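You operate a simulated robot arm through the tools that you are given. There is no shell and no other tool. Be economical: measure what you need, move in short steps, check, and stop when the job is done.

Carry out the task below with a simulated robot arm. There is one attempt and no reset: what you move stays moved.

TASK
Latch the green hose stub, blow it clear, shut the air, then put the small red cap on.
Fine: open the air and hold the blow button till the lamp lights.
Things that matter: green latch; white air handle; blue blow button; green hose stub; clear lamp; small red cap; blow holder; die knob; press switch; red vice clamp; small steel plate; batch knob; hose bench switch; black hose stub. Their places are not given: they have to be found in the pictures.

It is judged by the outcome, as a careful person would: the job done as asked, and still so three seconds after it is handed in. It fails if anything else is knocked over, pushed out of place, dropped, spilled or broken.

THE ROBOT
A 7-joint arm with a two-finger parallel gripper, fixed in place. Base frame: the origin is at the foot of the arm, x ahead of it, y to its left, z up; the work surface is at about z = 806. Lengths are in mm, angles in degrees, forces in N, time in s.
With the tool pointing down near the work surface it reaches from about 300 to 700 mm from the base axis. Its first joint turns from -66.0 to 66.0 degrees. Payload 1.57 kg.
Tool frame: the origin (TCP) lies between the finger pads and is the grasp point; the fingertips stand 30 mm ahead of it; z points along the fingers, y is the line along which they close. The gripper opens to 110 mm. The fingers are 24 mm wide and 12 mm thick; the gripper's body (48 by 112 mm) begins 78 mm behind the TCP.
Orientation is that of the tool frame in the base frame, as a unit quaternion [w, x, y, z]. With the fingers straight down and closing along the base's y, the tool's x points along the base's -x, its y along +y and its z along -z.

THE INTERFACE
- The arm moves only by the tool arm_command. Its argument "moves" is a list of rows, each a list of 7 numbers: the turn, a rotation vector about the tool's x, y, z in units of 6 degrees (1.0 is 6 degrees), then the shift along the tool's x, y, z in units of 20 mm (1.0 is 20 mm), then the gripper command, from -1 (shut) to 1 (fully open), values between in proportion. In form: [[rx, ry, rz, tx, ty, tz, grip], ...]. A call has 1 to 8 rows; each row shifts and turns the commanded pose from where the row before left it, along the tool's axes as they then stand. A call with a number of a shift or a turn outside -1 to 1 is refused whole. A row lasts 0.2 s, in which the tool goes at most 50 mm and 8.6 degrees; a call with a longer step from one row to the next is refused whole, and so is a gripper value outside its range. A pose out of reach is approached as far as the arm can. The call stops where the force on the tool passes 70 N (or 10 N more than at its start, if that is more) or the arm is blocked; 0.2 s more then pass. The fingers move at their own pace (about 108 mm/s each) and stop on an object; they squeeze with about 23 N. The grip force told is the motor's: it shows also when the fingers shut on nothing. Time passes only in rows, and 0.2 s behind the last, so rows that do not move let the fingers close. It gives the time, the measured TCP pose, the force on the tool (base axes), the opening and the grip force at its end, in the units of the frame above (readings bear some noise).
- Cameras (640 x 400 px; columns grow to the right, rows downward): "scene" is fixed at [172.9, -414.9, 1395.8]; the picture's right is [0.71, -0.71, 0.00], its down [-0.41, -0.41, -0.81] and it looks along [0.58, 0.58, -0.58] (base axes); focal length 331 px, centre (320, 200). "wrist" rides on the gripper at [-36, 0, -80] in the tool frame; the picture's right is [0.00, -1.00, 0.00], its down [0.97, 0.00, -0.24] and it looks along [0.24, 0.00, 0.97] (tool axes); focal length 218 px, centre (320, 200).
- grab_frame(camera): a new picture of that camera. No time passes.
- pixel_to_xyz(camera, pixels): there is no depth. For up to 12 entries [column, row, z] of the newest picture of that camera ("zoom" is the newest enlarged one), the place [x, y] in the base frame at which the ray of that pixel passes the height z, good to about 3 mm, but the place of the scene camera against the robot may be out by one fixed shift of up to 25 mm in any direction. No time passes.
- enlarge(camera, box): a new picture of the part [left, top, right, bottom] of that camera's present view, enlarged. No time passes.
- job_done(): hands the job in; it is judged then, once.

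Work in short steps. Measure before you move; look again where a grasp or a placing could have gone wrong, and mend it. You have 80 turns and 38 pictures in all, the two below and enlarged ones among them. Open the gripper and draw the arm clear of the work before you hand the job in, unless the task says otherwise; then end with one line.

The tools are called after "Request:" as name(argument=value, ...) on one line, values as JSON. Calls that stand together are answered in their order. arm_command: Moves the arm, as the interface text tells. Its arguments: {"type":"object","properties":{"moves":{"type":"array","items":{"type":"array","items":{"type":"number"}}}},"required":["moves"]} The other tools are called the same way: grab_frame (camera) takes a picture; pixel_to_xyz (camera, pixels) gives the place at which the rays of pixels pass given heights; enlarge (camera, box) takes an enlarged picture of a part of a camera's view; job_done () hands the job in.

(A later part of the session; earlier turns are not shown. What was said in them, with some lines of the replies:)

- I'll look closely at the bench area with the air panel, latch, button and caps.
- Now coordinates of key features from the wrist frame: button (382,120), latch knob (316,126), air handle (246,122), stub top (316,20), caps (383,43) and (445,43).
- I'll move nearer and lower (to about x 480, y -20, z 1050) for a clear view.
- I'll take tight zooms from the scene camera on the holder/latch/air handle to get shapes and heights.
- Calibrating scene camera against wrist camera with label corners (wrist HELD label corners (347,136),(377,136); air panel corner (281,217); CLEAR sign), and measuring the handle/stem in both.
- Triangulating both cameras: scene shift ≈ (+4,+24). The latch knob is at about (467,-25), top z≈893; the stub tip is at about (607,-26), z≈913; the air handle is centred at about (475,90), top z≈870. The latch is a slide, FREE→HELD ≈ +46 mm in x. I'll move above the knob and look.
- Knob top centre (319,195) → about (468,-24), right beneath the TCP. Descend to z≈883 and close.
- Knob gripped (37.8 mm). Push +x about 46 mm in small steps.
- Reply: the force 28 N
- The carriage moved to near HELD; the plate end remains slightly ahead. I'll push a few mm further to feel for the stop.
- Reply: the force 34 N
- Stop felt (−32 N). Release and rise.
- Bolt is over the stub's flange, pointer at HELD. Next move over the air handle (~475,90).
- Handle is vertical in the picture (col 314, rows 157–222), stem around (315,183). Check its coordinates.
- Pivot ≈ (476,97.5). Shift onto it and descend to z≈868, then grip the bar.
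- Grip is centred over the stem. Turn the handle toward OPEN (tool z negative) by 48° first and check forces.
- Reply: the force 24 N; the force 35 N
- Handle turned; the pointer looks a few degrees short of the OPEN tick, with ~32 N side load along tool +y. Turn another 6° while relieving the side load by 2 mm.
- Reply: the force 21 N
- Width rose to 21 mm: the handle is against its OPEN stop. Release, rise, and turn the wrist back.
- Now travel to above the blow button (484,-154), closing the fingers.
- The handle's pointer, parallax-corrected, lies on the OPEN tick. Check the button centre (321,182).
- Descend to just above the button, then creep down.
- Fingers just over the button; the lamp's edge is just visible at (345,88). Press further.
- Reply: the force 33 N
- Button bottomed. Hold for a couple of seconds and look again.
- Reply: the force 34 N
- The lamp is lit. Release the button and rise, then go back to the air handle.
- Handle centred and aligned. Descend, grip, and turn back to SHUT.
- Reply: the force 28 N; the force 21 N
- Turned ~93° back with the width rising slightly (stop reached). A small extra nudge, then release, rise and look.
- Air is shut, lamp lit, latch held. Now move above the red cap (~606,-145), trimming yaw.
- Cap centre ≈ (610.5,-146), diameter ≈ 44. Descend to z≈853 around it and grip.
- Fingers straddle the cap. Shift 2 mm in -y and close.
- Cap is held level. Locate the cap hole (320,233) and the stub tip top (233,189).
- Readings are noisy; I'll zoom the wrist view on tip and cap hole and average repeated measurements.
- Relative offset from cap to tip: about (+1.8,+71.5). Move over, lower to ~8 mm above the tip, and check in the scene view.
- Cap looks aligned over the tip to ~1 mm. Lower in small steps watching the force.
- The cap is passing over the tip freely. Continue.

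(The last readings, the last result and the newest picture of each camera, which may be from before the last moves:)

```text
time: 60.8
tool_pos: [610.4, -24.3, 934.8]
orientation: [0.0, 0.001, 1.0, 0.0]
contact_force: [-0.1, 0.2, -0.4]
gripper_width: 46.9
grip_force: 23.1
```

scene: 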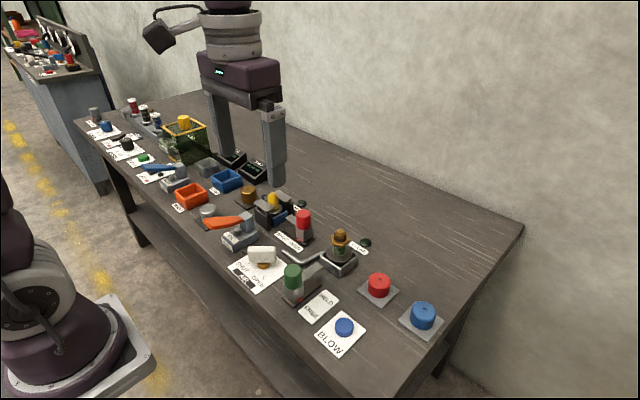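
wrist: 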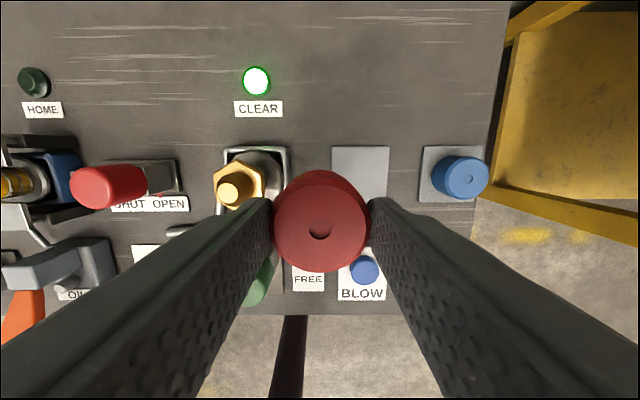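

Request:
arm_command(moves=[[0, 0, 0, 0, 0, 0.12, -1], [0, 0, 0, 0, 0, 0.12, -1], [0, 0, 0, 0, 0, 0, -1]])

```text
time: 61.6
tool_pos: [612.7, -23.4, 929.5]
orientation: [0.001, 0.002, 1.0, 0.0]
contact_force: [-2.3, -1.7, 16.2]
gripper_width: 46.6
grip_force: 23.3
```

Contact (16 N). Look before letting go.

Request:
enlarge(camera="scene", box=[300, 200, 380, 270])

```text
5.71 times, centred on (340, 235) of scene
```

zoom: 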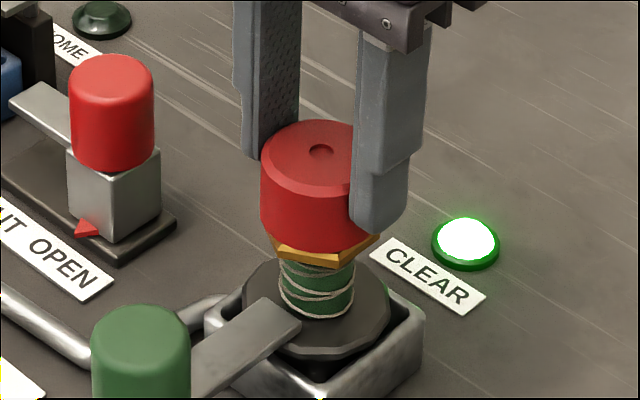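

Seated on the hex by the look; a small extra push to be sure it is home, then release.

Request:
arm_command(moves=[[0, 0, 0, 0, 0, 0.1, -1], [0, 0, 0, 0, 0, 0, -1]])

```text
time: 62.2
tool_pos: [612.0, -23.6, 928.1]
orientation: [0.001, 0.002, 1.0, 0.0]
contact_force: [0.7, -0.8, 17.3]
gripper_width: 47.1
grip_force: 23.5
```

Request:
arm_command(moves=[[0, 0, 0, 0, 0, -0.1, -1], [0, 0, 0, 0, 0, 0, -0.1], [0, 0, 0, 0, 0, 0, 0.3], [0, 0, 0, 0, 0, 0, 0.3], [0, 0, 0, 0, 0, -0.5, 0.3], [0, 0, 0, 0, 0, -1, 0.3], [0, 0, 0, 0, 0, -1, 0.3], [0, 0, 0, 0, 0, -1, 0.3]])

Request:
arm_command(moves=[[0, 0, 0, 0, 0, -1, 0.3], [0, 0, 0, 0.5, 0, -1, 0.3], [0, 0, 0, 1, 0, -1, 0.3], [0, 0, 0, 1, 0, -1, 0.3], [0, 0, 0, 1, 0, -0.5, 0.3], [0, 0, 0, 1, 0, 0, 0.3]])

Request:
enlarge(camera="scene", box=[230, 200, 390, 310])

Request:
grab_frame(camera="wrist")

```text
time: 64.0
tool_pos: [610.7, -24.1, 997.7]
orientation: [0.0, 0.001, 1.0, 0.0]
contact_force: [0.0, 0.4, 0.7]
gripper_width: 71.5
grip_force: 0.1
```

```text
time: 65.4
tool_pos: [522.5, -24.2, 1086.9]
orientation: [0.0, 0.002, 1.0, 0.0]
contact_force: [-0.3, -0.5, -0.5]
gripper_width: 71.4
grip_force: 0.0
```

```text
3.64 times, centred on (310, 255) of scene
```

zoom: 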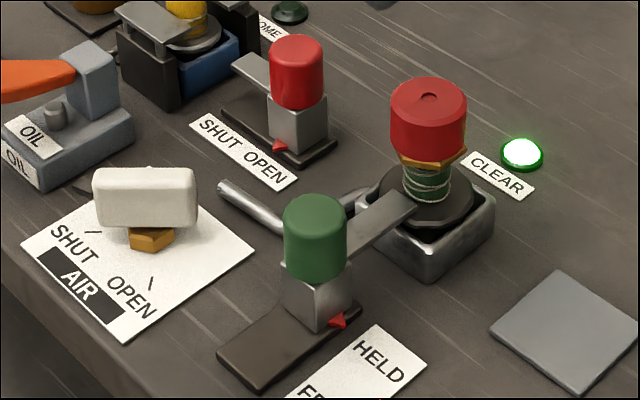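

```text
4 pictures are left
```

wrist: 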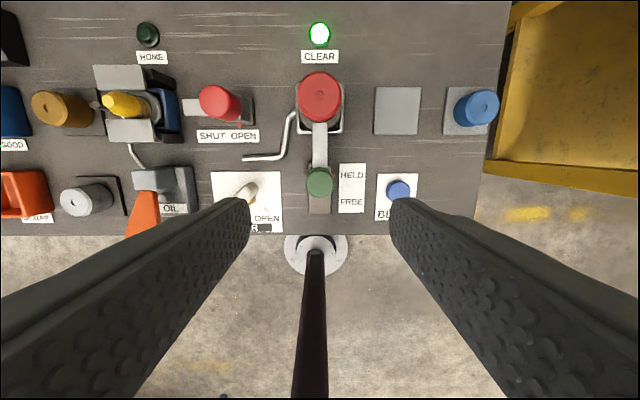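

Cap is on. One close check that it sits level.

Request:
enlarge(camera="scene", box=[315, 215, 365, 255])

```text
10.00 times, centred on (340, 235) of scene
```

zoom: 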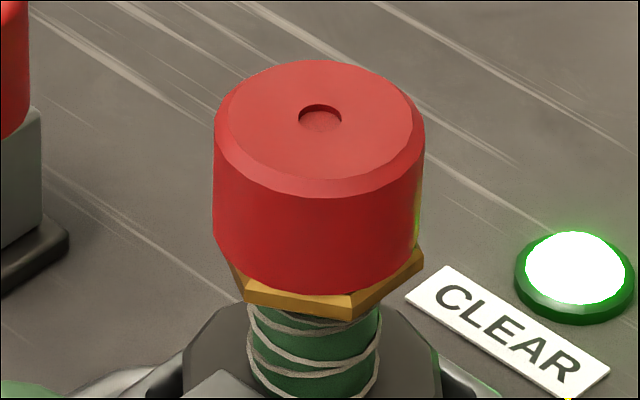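

The cap sits level on the hex, the latch is at HELD, the air is SHUT and the lamp is lit. The gripper is open and clear of the work.

Request:
job_done()

```text
The job is handed in.
```

The green hose stub is latched and blown clear (the clear lamp lit and stayed lit), the air is shut, and the small red cap is on.
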